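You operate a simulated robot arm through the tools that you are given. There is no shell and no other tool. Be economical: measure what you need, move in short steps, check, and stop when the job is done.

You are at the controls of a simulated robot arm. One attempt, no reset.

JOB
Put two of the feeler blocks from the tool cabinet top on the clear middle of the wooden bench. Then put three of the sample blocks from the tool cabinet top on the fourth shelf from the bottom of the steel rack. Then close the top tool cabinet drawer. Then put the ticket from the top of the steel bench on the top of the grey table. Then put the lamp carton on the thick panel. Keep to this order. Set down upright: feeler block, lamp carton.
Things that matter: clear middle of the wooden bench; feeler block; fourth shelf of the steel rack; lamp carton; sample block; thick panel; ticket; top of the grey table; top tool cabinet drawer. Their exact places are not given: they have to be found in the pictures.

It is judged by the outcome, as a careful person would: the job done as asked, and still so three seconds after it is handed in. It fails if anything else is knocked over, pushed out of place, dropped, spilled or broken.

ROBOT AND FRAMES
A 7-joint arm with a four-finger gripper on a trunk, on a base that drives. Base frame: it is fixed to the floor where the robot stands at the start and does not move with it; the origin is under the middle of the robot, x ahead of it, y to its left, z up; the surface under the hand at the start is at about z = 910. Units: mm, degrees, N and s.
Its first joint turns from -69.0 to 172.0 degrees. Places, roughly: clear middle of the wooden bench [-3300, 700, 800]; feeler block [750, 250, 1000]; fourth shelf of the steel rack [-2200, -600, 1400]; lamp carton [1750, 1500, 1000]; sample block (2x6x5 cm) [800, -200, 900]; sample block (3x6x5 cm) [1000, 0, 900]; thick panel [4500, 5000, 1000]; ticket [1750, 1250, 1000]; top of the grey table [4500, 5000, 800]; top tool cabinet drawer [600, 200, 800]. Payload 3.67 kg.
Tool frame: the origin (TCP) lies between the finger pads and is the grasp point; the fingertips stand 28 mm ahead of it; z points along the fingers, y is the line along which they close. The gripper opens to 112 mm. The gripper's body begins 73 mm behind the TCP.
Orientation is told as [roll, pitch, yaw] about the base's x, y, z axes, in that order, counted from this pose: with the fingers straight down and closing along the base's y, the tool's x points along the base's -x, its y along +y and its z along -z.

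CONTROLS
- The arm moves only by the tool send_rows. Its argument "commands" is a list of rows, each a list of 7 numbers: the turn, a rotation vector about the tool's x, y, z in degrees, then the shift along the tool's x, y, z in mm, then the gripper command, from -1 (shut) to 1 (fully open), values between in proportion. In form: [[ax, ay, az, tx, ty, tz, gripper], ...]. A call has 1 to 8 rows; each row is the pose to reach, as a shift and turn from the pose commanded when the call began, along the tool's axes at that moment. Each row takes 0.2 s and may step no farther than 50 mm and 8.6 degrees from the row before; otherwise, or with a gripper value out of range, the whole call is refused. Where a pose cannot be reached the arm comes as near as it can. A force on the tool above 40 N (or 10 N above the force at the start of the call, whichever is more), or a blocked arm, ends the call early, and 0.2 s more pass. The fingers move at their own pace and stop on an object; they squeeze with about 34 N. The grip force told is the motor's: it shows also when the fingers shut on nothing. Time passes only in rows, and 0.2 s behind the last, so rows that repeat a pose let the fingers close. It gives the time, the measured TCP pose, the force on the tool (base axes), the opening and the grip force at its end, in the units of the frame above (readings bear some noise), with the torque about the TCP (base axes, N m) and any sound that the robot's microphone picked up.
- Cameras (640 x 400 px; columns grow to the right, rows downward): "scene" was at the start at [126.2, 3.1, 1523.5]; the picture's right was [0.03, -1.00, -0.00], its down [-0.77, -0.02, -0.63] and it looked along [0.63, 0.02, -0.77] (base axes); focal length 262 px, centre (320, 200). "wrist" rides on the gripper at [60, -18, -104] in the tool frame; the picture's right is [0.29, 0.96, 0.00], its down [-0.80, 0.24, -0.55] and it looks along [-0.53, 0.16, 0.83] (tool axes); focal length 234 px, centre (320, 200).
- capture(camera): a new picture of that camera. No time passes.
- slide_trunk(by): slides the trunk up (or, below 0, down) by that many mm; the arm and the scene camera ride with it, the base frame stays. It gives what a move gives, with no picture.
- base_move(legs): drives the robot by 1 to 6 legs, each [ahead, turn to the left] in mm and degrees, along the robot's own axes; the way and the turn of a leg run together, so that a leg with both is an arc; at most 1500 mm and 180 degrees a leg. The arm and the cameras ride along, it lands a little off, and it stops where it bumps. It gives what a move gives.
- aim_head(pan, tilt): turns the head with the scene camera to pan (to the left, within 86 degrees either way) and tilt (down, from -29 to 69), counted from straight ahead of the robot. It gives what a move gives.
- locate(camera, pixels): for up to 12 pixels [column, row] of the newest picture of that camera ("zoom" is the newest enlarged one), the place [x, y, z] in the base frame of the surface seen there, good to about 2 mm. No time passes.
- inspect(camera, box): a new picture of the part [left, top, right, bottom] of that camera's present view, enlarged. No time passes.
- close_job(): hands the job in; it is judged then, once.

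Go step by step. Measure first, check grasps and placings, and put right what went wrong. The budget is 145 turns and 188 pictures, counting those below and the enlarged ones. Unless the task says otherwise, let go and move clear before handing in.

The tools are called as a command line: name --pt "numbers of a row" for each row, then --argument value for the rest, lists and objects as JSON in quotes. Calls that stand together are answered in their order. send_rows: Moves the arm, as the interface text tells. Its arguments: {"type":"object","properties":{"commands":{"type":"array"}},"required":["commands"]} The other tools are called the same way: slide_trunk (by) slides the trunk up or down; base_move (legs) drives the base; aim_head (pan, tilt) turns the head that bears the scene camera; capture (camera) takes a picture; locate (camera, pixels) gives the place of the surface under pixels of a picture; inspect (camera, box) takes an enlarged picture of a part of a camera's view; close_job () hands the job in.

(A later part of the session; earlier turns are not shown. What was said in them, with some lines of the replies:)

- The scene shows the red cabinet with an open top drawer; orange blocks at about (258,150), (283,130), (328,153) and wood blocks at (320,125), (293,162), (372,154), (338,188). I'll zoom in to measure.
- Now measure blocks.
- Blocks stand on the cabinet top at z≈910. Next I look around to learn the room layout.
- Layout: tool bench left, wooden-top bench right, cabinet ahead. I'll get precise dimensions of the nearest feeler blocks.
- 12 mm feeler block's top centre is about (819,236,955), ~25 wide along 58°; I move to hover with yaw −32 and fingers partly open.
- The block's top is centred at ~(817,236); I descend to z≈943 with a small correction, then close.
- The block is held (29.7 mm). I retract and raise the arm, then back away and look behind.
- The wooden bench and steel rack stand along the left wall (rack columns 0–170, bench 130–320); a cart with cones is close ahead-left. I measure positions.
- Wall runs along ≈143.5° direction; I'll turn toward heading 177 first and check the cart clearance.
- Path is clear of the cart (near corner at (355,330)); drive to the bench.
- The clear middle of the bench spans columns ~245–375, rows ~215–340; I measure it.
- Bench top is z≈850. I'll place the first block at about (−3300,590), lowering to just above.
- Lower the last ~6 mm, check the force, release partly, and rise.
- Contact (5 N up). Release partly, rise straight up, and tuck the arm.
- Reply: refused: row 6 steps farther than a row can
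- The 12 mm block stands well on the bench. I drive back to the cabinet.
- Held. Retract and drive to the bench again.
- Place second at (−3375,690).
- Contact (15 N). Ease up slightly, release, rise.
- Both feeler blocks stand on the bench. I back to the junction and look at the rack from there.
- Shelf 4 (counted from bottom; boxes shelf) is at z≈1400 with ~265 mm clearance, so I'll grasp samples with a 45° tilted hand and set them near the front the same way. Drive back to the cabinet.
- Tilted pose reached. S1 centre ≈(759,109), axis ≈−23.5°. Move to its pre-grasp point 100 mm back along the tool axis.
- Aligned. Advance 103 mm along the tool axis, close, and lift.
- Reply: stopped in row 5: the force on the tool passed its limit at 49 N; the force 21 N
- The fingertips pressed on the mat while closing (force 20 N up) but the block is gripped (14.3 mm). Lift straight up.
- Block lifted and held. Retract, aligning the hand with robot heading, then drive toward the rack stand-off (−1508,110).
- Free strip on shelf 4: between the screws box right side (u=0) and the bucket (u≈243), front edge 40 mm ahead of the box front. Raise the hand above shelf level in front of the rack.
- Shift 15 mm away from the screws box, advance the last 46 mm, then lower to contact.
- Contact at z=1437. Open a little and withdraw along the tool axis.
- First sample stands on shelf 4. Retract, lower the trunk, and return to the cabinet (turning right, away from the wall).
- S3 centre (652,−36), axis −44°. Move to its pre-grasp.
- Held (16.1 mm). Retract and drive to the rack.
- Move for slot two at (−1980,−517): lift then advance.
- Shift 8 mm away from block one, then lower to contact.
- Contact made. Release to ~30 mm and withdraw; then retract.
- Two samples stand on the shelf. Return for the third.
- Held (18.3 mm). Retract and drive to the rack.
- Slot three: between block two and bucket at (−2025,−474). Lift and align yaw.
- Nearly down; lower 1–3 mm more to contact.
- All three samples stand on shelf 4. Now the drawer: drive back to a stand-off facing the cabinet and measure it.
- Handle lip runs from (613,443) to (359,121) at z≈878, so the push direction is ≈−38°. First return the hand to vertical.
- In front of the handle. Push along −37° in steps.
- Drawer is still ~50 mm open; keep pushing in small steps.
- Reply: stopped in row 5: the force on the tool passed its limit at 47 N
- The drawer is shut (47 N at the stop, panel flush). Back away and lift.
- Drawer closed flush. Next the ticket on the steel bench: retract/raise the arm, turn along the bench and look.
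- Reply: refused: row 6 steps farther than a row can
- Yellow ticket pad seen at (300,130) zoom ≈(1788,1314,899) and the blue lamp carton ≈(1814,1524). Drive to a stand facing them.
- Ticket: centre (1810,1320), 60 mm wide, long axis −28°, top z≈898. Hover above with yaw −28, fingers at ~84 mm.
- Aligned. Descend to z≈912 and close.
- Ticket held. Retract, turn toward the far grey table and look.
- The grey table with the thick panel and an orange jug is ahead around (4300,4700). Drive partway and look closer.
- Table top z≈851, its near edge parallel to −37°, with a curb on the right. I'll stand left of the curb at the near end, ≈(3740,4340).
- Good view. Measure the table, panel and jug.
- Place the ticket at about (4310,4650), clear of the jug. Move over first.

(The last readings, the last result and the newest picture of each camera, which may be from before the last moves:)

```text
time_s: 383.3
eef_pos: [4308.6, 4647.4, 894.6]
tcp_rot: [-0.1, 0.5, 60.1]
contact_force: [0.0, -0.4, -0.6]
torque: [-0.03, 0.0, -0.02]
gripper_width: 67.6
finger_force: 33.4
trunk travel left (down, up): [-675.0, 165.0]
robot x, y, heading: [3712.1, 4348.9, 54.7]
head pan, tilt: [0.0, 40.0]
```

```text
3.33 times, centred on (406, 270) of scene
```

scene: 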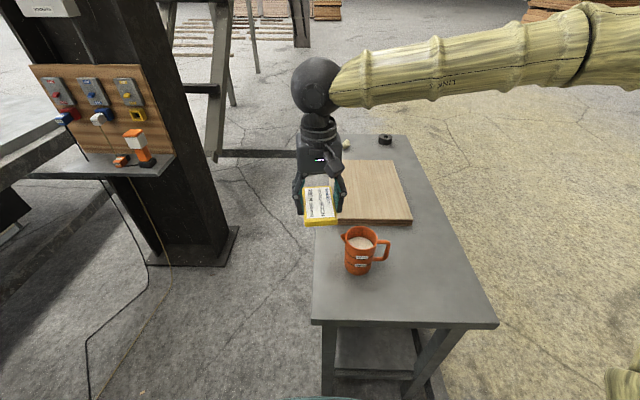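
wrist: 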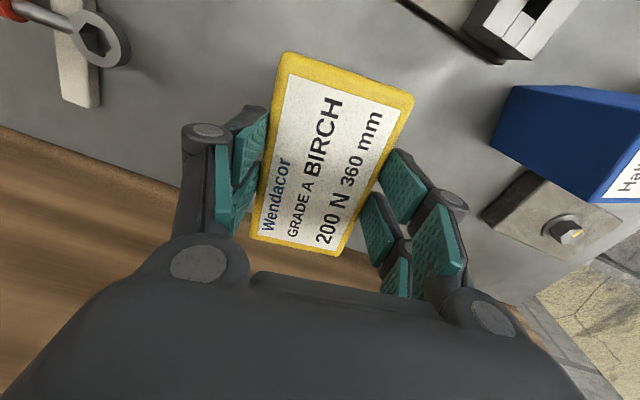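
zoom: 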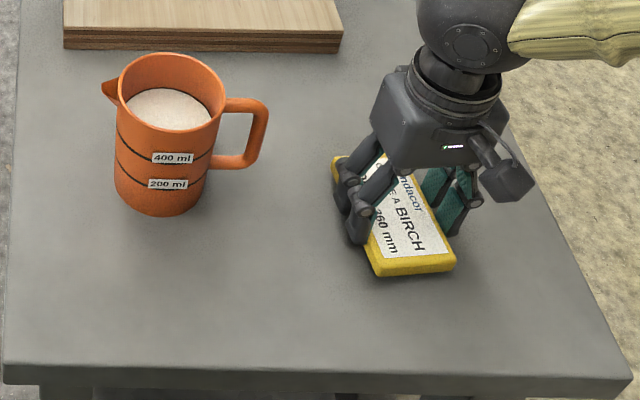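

Clear of the jug. Lower to contact.

send_rows --pt "0 0 0 0 0 4 -1" --pt "0 0 0 0 0 7 -1" --pt "0 0 0 0 0 8.5 -1" --pt "0 0 0 0 0 8.5 -1"

```text
time_s: 384.3
eef_pos: [4308.8, 4647.0, 886.1]
tcp_rot: [-0.1, 0.4, 60.1]
contact_force: [1.2, 0.0, -0.7]
torque: [0.03, 0.02, 0.02]
gripper_width: 67.3
finger_force: 34.1
trunk travel left (down, up): [-675.0, 165.0]
robot x, y, heading: [3708.5, 4352.7, 54.9]
head pan, tilt: [0.0, 40.0]
```

send_rows --pt "0 0 0 0 0 1 -1" --pt "0 0 0 0 0 2 -1" --pt "0 0 0 0 0 3 -1" --pt "0 0 0 0 0 3 -1"

```text
time_s: 385.3
eef_pos: [4309.1, 4647.5, 884.0]
tcp_rot: [-0.1, 0.4, 60.0]
contact_force: [1.1, 0.0, 10.5]
torque: [-0.31, 0.25, 0.0]
gripper_width: 67.8
finger_force: 33.8
trunk travel left (down, up): [-675.0, 165.0]
robot x, y, heading: [3714.2, 4350.5, 54.8]
head pan, tilt: [0.0, 40.0]
```

Contact. Release to ~82 mm and rise; check.

send_rows --pt "0 0 0 0 0 -1 0.35" --pt "0 0 0 0 0 -1 0.45" --pt "0 0 0 0 0 -1 0.45" --pt "0 0 0 0 0 -30 0.45" --pt "0 0 0 0 0 -75 0.45" --pt "0 0 0 0 0 -120 0.45" --pt "0 0 0 0 0 -165 0.45" --pt "0 0 0 0 0 -210 0.45"

capture --camera "scene"

locate --camera "scene" --pixels '[[337, 222], [411, 220], [400, 165], [392, 160], [345, 180], [360, 190]]'

```text
time_s: 387.1
eef_pos: [4308.3, 4646.3, 1095.4]
tcp_rot: [0.0, 0.6, 60.2]
contact_force: [-0.1, 0.2, 0.2]
torque: [-0.02, -0.01, 0.01]
gripper_width: 81.6
finger_force: 0.0
trunk travel left (down, up): [-675.0, 165.0]
robot x, y, heading: [3712.1, 4352.6, 54.9]
head pan, tilt: [0.0, 40.0]
```

```text
94 pictures are left
```

scene: 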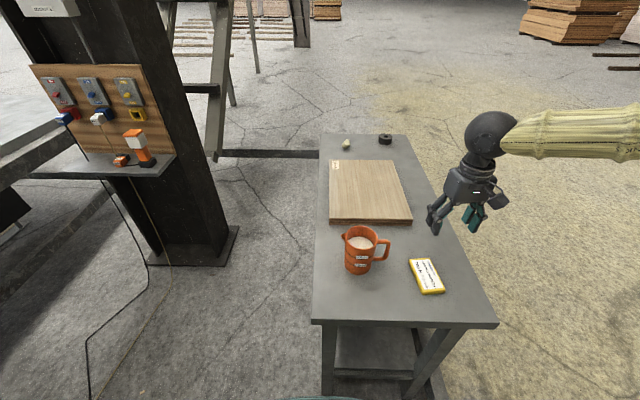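

```text
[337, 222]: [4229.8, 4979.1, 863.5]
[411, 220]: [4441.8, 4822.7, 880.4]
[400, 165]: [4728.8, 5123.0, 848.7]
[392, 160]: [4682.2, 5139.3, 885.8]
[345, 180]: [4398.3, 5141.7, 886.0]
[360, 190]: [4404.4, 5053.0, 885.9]
```

Ticket lies on the grey table. Retract the arm to centre and drive back for the carton.

send_rows --pt "0 0 0 5 40 -10 0" --pt "0 0 0 10 80 -20 0" --pt "0 0 0 15 120 -30 0" --pt "0 0 0 20 160 -40 0" --pt "0 0 0 25 200 -50 0" --pt "0 0 0 30 240 -60 0" --pt "0 0 0 35 280 -70 0" --pt "0 0 0 40 315 -80 0"

base_move --legs '[[-200, 0], [0, -10], [-1500, 0], [-400, 0]]'

```text
time_s: 388.9
eef_pos: [4015.5, 4775.2, 1172.9]
tcp_rot: [-0.2, 0.5, 60.1]
contact_force: [-1.4, 0.9, -0.6]
torque: [-0.02, -0.04, 0.0]
gripper_width: 55.9
finger_force: 0.1
trunk travel left (down, up): [-675.0, 165.0]
robot x, y, heading: [3712.1, 4350.4, 54.9]
head pan, tilt: [0.0, 40.0]
```

```text
time_s: 400.4
eef_pos: [2612.3, 3189.9, 1172.7]
tcp_rot: [-0.1, 0.5, 50.2]
contact_force: [-0.2, 0.1, -0.2]
torque: [0.04, -0.03, -0.01]
gripper_width: 56.2
finger_force: 0.0
trunk travel left (down, up): [-675.0, 165.0]
robot x, y, heading: [2236.1, 2831.4, 44.8]
head pan, tilt: [0.0, 40.0]
```

base_move --legs '[[0, -2.3], [-1378, 0], [0, -78.5]]'

aim_head --pan 0 --tilt 38

capture --camera "scene"

```text
time_s: 411.0
eef_pos: [1627.0, 1594.5, 1174.2]
tcp_rot: [-0.1, 0.5, -33.0]
contact_force: [0.1, -0.4, 0.1]
torque: [0.02, 0.0, 0.0]
gripper_width: 56.1
finger_force: 0.0
trunk travel left (down, up): [-675.0, 165.0]
robot x, y, heading: [1223.5, 1926.2, -38.3]
head pan, tilt: [0.0, 40.0]
```

```text
time_s: 411.6
eef_pos: [1626.6, 1595.1, 1172.7]
tcp_rot: [-0.1, 0.6, -33.2]
contact_force: [0.1, 0.6, -0.9]
torque: [-0.01, -0.01, -0.03]
gripper_width: 55.9
finger_force: 0.0
trunk travel left (down, up): [-675.0, 165.0]
robot x, y, heading: [1229.2, 1927.3, -38.5]
head pan, tilt: [0.0, 38.0]
```

```text
93 pictures are left
```

scene: 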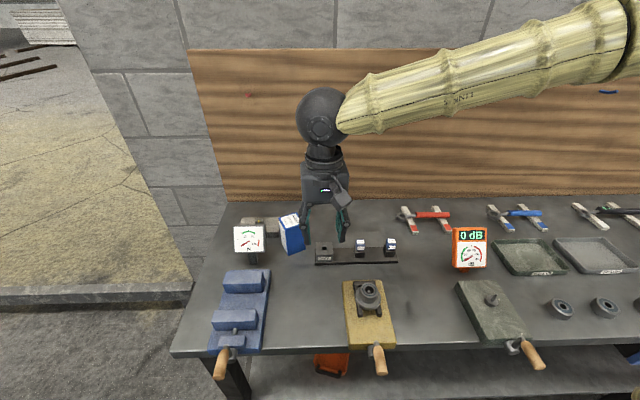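

inspect --camera "scene" --box '[226, 205, 322, 265]'

locate --camera "zoom" --pixels '[[375, 90], [408, 185], [470, 80], [505, 165], [460, 130], [425, 180], [450, 310], [200, 110], [410, 210], [500, 185], [60, 150]]'

```text
6.67 times, centred on (274, 235) of scene
```

zoom: 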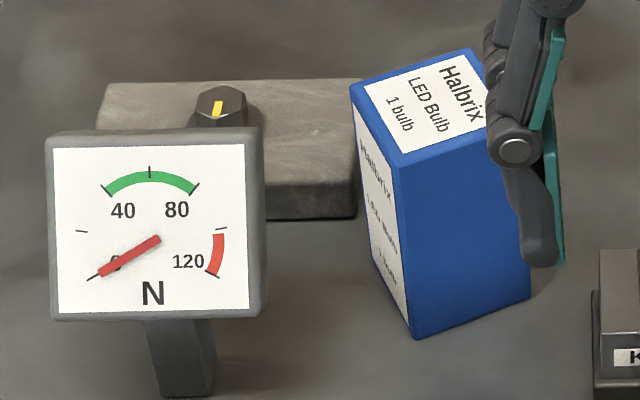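

```text
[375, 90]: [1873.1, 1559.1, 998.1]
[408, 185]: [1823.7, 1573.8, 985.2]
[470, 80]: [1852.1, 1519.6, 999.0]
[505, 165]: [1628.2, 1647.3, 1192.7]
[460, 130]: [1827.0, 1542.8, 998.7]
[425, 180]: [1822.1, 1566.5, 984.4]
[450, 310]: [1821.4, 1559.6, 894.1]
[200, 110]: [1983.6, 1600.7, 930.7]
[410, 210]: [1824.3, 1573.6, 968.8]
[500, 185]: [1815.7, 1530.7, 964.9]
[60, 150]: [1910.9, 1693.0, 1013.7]
```

locate --camera "zoom" --pixels '[[403, 158], [356, 92], [466, 54], [482, 125], [430, 105], [380, 200], [410, 325], [525, 292], [490, 200]]'

```text
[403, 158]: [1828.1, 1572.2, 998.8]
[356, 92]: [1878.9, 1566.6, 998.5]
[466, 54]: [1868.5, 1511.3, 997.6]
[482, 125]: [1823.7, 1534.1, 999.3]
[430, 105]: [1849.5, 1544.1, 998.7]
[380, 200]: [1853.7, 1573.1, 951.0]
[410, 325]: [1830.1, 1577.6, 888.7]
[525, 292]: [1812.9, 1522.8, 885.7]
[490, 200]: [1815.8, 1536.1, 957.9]
```

locate --camera "zoom" --pixels '[[350, 205], [355, 185], [300, 210], [340, 90], [250, 200]]'

```text
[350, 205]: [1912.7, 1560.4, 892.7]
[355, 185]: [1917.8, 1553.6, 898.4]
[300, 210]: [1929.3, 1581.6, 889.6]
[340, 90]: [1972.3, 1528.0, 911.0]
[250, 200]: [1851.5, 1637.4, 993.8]
```

Carton: top centre (1848,1542,998), sides ~54 mm at ≈−9°, gauge edge near (1851,1637). Hover with yaw −9, opening ~76 mm.

send_rows --pt "0 0 -4 -36 12.7 0 0.36" --pt "0 0 -8 -71 25.4 0 0.36" --pt "0 0 -12 -107 38 15 0.36" --pt "0 0 -16 -143 51 40 0.36" --pt "0 0 -20 -178 63.6 60 0.36" --pt "0 0 -24 -214 76.3 83 0.36" --pt "0 0 -24 -214 76.3 83 0.36"

capture --camera "wrist"

locate --camera "wrist" --pixels '[[320, 110], [320, 130], [300, 130], [340, 130], [320, 160]]'

```text
time_s: 413.2
eef_pos: [1846.8, 1544.5, 1089.0]
tcp_rot: [0.1, 0.3, -9.1]
contact_force: [-0.4, 0.0, 1.2]
torque: [-0.01, -0.02, 0.02]
gripper_width: 76.1
finger_force: 0.1
trunk travel left (down, up): [-675.0, 165.0]
robot x, y, heading: [1223.0, 1926.5, -38.4]
head pan, tilt: [0.0, 38.0]
```

```text
91 pictures are left
```

wrist: 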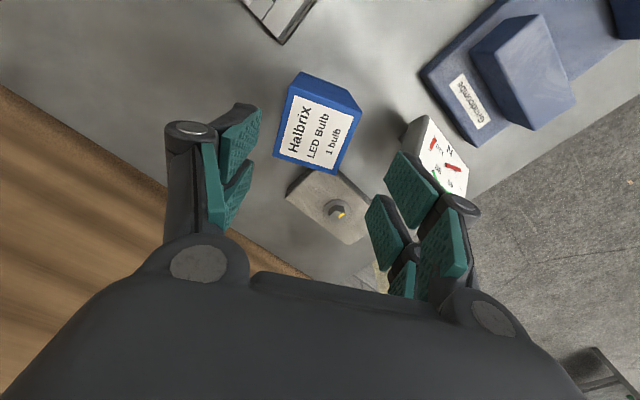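

```text
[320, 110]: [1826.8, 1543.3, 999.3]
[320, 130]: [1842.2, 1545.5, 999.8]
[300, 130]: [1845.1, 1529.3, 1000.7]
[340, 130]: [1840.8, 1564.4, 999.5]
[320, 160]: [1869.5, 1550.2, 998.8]
```

locate --camera "wrist" --pixels '[[424, 118], [406, 140], [467, 168], [290, 90], [358, 110], [345, 172], [276, 156]]'

```text
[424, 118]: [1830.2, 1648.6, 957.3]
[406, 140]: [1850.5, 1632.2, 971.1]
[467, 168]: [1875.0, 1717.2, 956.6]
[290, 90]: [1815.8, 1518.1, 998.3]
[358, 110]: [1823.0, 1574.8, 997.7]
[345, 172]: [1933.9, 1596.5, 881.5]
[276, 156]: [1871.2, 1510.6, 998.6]
```

Centre confirmed (1847,1543); gauge clears by ~25 mm. Descend to z≈970, grip and lift.

send_rows --pt "0 0 0 0 -1 45 0.36" --pt "0 0 0 0 -1 85 0.36" --pt "0 0 0 0 -1 119 0.36" --pt "0 0 0 0 -1 119 -0.2" --pt "0 0 0 0 -1 119 -1" --pt "0 0 0 0 -1 119 -1" --pt "0 0 0 0 -1 90 -1" --pt "0 0 0 0 -1 50 -1"

capture --camera "wrist"

```text
time_s: 415.0
eef_pos: [1848.4, 1540.7, 1040.1]
tcp_rot: [0.1, 0.4, -9.1]
contact_force: [0.0, 0.7, -0.5]
torque: [-0.01, -0.04, -0.02]
gripper_width: 61.1
finger_force: 34.0
trunk travel left (down, up): [-675.0, 165.0]
robot x, y, heading: [1225.1, 1927.5, -38.5]
head pan, tilt: [0.0, 38.0]
```

```text
90 pictures are left
```

wrist: 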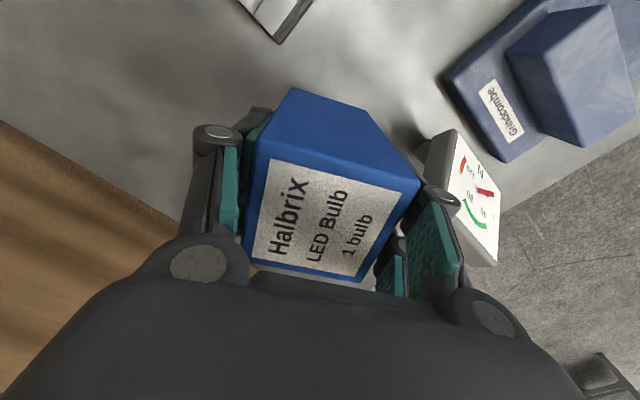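

Held (61 mm). Lift clear, retract, and drive to the table.

send_rows --pt "0 0 0 0 0 -45 -1" --pt "0 0 0 0 0 -90 -1" --pt "0 0 0 8 0 -135 -1" --pt "0 0 0 45 2 -155 -1" --pt "0 0 0 85 4 -160 -1" --pt "0 0 0 125 6 -160 -1" --pt "0 0 0 160 7 -160 -1" --pt "0 0 0 188 8 -160 -1"

base_move --legs '[[0, 83.5], [1500, 0], [500, 0]]'

```text
time_s: 416.8
eef_pos: [1663.5, 1580.1, 1201.2]
tcp_rot: [0.2, 0.4, -9.1]
contact_force: [0.7, 0.3, 0.7]
torque: [0.02, 0.01, -0.01]
gripper_width: 61.2
finger_force: 34.3
trunk travel left (down, up): [-675.0, 165.0]
robot x, y, heading: [1225.6, 1924.6, -38.4]
head pan, tilt: [0.0, 38.0]
```

```text
time_s: 430.3
eef_pos: [2903.9, 3802.6, 1201.1]
tcp_rot: [0.1, 0.5, 78.0]
contact_force: [0.1, 0.1, -0.5]
torque: [-0.01, 0.03, -0.02]
gripper_width: 61.3
finger_force: 33.8
trunk travel left (down, up): [-675.0, 165.0]
robot x, y, heading: [2534.0, 3382.5, 48.9]
head pan, tilt: [0.0, 38.0]
```

base_move --legs '[[0, -9], [1450, 0], [121, 0], [0, 13.6]]'

aim_head --pan 0 --tilt 40

capture --camera "scene"

```text
time_s: 440.0
eef_pos: [4085.5, 4870.1, 1200.8]
tcp_rot: [0.1, 0.4, 83.5]
contact_force: [0.0, 0.0, -0.6]
torque: [-0.03, -0.05, 0.0]
gripper_width: 61.0
finger_force: 34.2
trunk travel left (down, up): [-675.0, 165.0]
robot x, y, heading: [3760.8, 4413.2, 54.2]
head pan, tilt: [0.0, 38.0]
```

```text
time_s: 440.6
eef_pos: [4087.6, 4869.2, 1200.0]
tcp_rot: [0.1, 0.5, 83.5]
contact_force: [0.3, 0.4, -0.6]
torque: [-0.01, 0.01, -0.02]
gripper_width: 61.1
finger_force: 33.6
trunk travel left (down, up): [-675.0, 165.0]
robot x, y, heading: [3763.6, 4412.9, 54.3]
head pan, tilt: [0.0, 40.0]
```

```text
89 pictures are left
```

scene: 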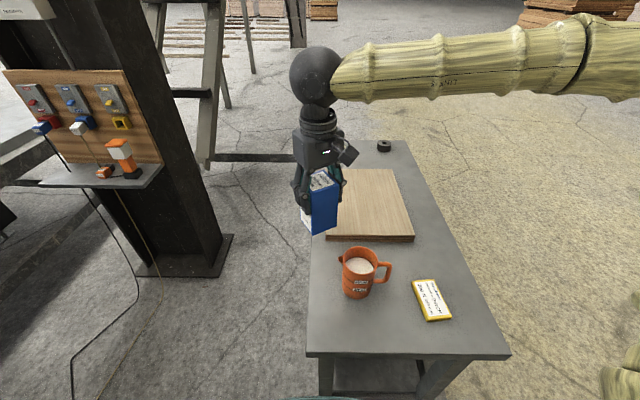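

locate --camera "scene" --pixels '[[410, 232], [370, 235], [328, 232], [392, 172], [375, 205], [355, 180], [384, 146]]'

```text
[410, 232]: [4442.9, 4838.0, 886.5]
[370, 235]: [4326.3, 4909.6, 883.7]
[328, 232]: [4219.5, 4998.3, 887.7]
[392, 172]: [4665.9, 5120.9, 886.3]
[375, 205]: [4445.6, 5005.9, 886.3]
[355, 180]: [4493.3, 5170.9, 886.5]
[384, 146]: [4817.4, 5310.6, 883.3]
```

Target (4410,5000) on the panel, top z≈886. Move over, then lower.

send_rows --pt "0 0 0 -20.7 -38.3 0 -1" --pt "0 0 0 -41.5 -76.7 0 -1" --pt "0 0 0 -62 -115 0 -1" --pt "0 0 0 -83 -153 0 -1" --pt "0 0 0 -104 -192 0 -1" --pt "0 0 0 -124.5 -230 0 -1" --pt "0 0 0 -145 -268 0 -1" --pt "0 0 0 -166 -306.7 0 -1"

send_rows --pt "0 0 0 0 0 45 -1" --pt "0 0 0 0 0 90 -1" --pt "0 0 0 0 0 135 -1" --pt "0 0 0 0 0 175 -1" --pt "0 0 0 0 0 205 -1" --pt "0 0 0 0 0 214 -1"

inspect --camera "scene" --box '[290, 130, 450, 230]'

```text
time_s: 442.4
eef_pos: [4409.2, 5001.0, 1195.3]
tcp_rot: [0.2, 0.5, 83.5]
contact_force: [0.5, 0.9, -1.3]
torque: [-0.03, 0.01, -0.02]
gripper_width: 61.3
finger_force: 33.5
trunk travel left (down, up): [-675.0, 165.0]
robot x, y, heading: [3766.2, 4409.8, 54.2]
head pan, tilt: [0.0, 40.0]
```

```text
time_s: 443.8
eef_pos: [4412.0, 4996.5, 986.4]
tcp_rot: [0.1, 0.5, 83.5]
contact_force: [-0.1, 0.0, 0.0]
torque: [-0.03, 0.0, 0.02]
gripper_width: 61.0
finger_force: 34.1
trunk travel left (down, up): [-675.0, 165.0]
robot x, y, heading: [3760.8, 4415.2, 54.3]
head pan, tilt: [0.0, 40.0]
```

```text
4.00 times, centred on (370, 180) of scene
```

zoom: 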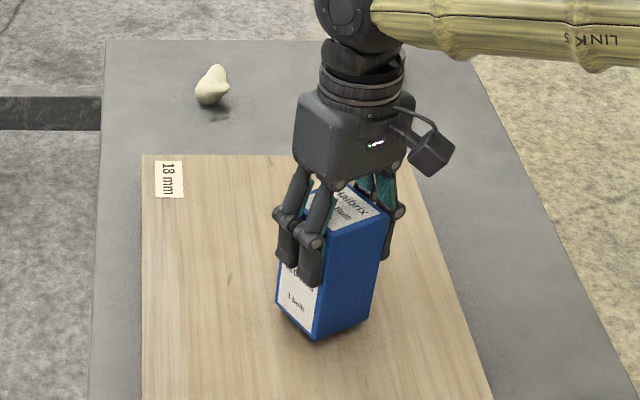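

send_rows --pt "0 0 0 0 0 4 -1" --pt "0 0 0 0 0 7 -1" --pt "0 0 0 0 0 9 -1" --pt "0 0 0 0 0 10.5 -1" --pt "0 0 0 0 0 10.5 -1"

```text
time_s: 445.0
eef_pos: [4410.6, 4997.5, 975.4]
tcp_rot: [0.1, 0.6, 83.5]
contact_force: [-0.8, 0.5, 0.4]
torque: [0.02, -0.02, -0.01]
gripper_width: 61.2
finger_force: 33.7
trunk travel left (down, up): [-675.0, 165.0]
robot x, y, heading: [3762.2, 4415.1, 54.2]
head pan, tilt: [0.0, 40.0]
```

send_rows --pt "0 0 0 0 0 1 -1" --pt "0 0 0 0 0 2 -1" --pt "0 0 0 0 0 2 -1"

```text
time_s: 445.8
eef_pos: [4411.4, 4997.9, 974.7]
tcp_rot: [0.1, 0.3, 83.5]
contact_force: [0.7, -1.5, 13.5]
torque: [-0.24, -0.01, 0.0]
gripper_width: 61.3
finger_force: 34.2
trunk travel left (down, up): [-675.0, 165.0]
robot x, y, heading: [3760.5, 4415.4, 54.2]
head pan, tilt: [0.0, 40.0]
```

Contact (13 N). Release and rise.

send_rows --pt "0 0 0 0 0 -1 0.2" --pt "0 0 0 0 0 -1 0.4" --pt "0 0 0 0 0 -1 0.4" --pt "0 0 0 0 0 -30 0.4" --pt "0 0 0 0 0 -75 0.4" --pt "0 0 0 0 0 -120 0.4" --pt "0 0 0 0 0 -165 0.4" --pt "0 0 0 30 0 -200 0.4"

capture --camera "scene"

inspect --camera "scene" --box '[290, 130, 482, 250]'

```text
time_s: 447.6
eef_pos: [4410.5, 4967.4, 1175.7]
tcp_rot: [0.1, 0.4, 83.5]
contact_force: [-0.4, 0.0, -0.1]
torque: [0.05, 0.03, 0.0]
gripper_width: 78.9
finger_force: 0.0
trunk travel left (down, up): [-675.0, 165.0]
robot x, y, heading: [3760.6, 4412.1, 54.0]
head pan, tilt: [0.0, 40.0]
```

```text
87 pictures are left
```

scene: 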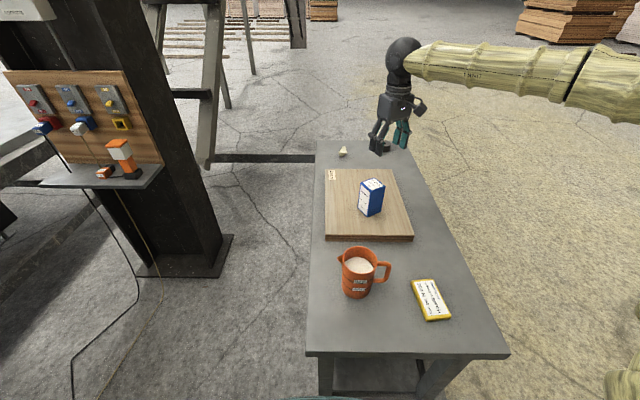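

```text
3.33 times, centred on (386, 190) of scene
```

zoom: 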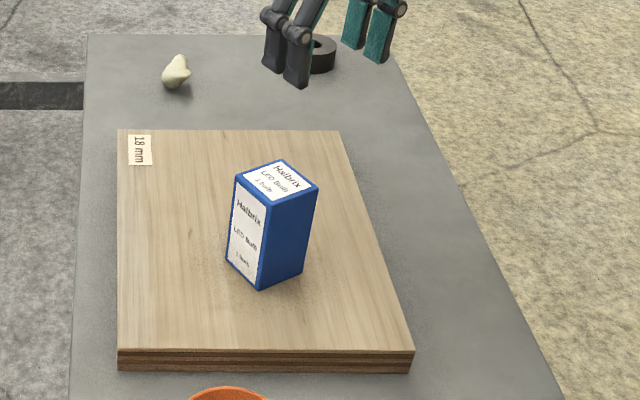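

The carton stands upright on the panel, the ticket lies on the table, and the hand is clear (zoom (270,220)). Handing in.

close_job

```text
The job is handed in.
```

I did all five steps in the order you gave and handed the job in; the system confirmed the hand-in but returned no verdict.

- **Feeler blocks:** the 12 mm and 6 mm blocks stand upright in the clear middle of the wooden bench.
- **Sample blocks:** three of them stand on the fourth shelf of the steel rack, between the screws box and the wood filler tub.
- **Drawer:** the top tool cabinet drawer is pushed shut, with its front flush.
- **Ticket:** it lies flat on the top of the grey table.
- **Lamp carton:** it stands upright on the panel on that table. The panel is labelled "18 mm" and its edge shows layers, and it was the only panel I saw there. I took it as the thick panel.

Nothing else looked knocked over or moved in the pictures I took after each step.
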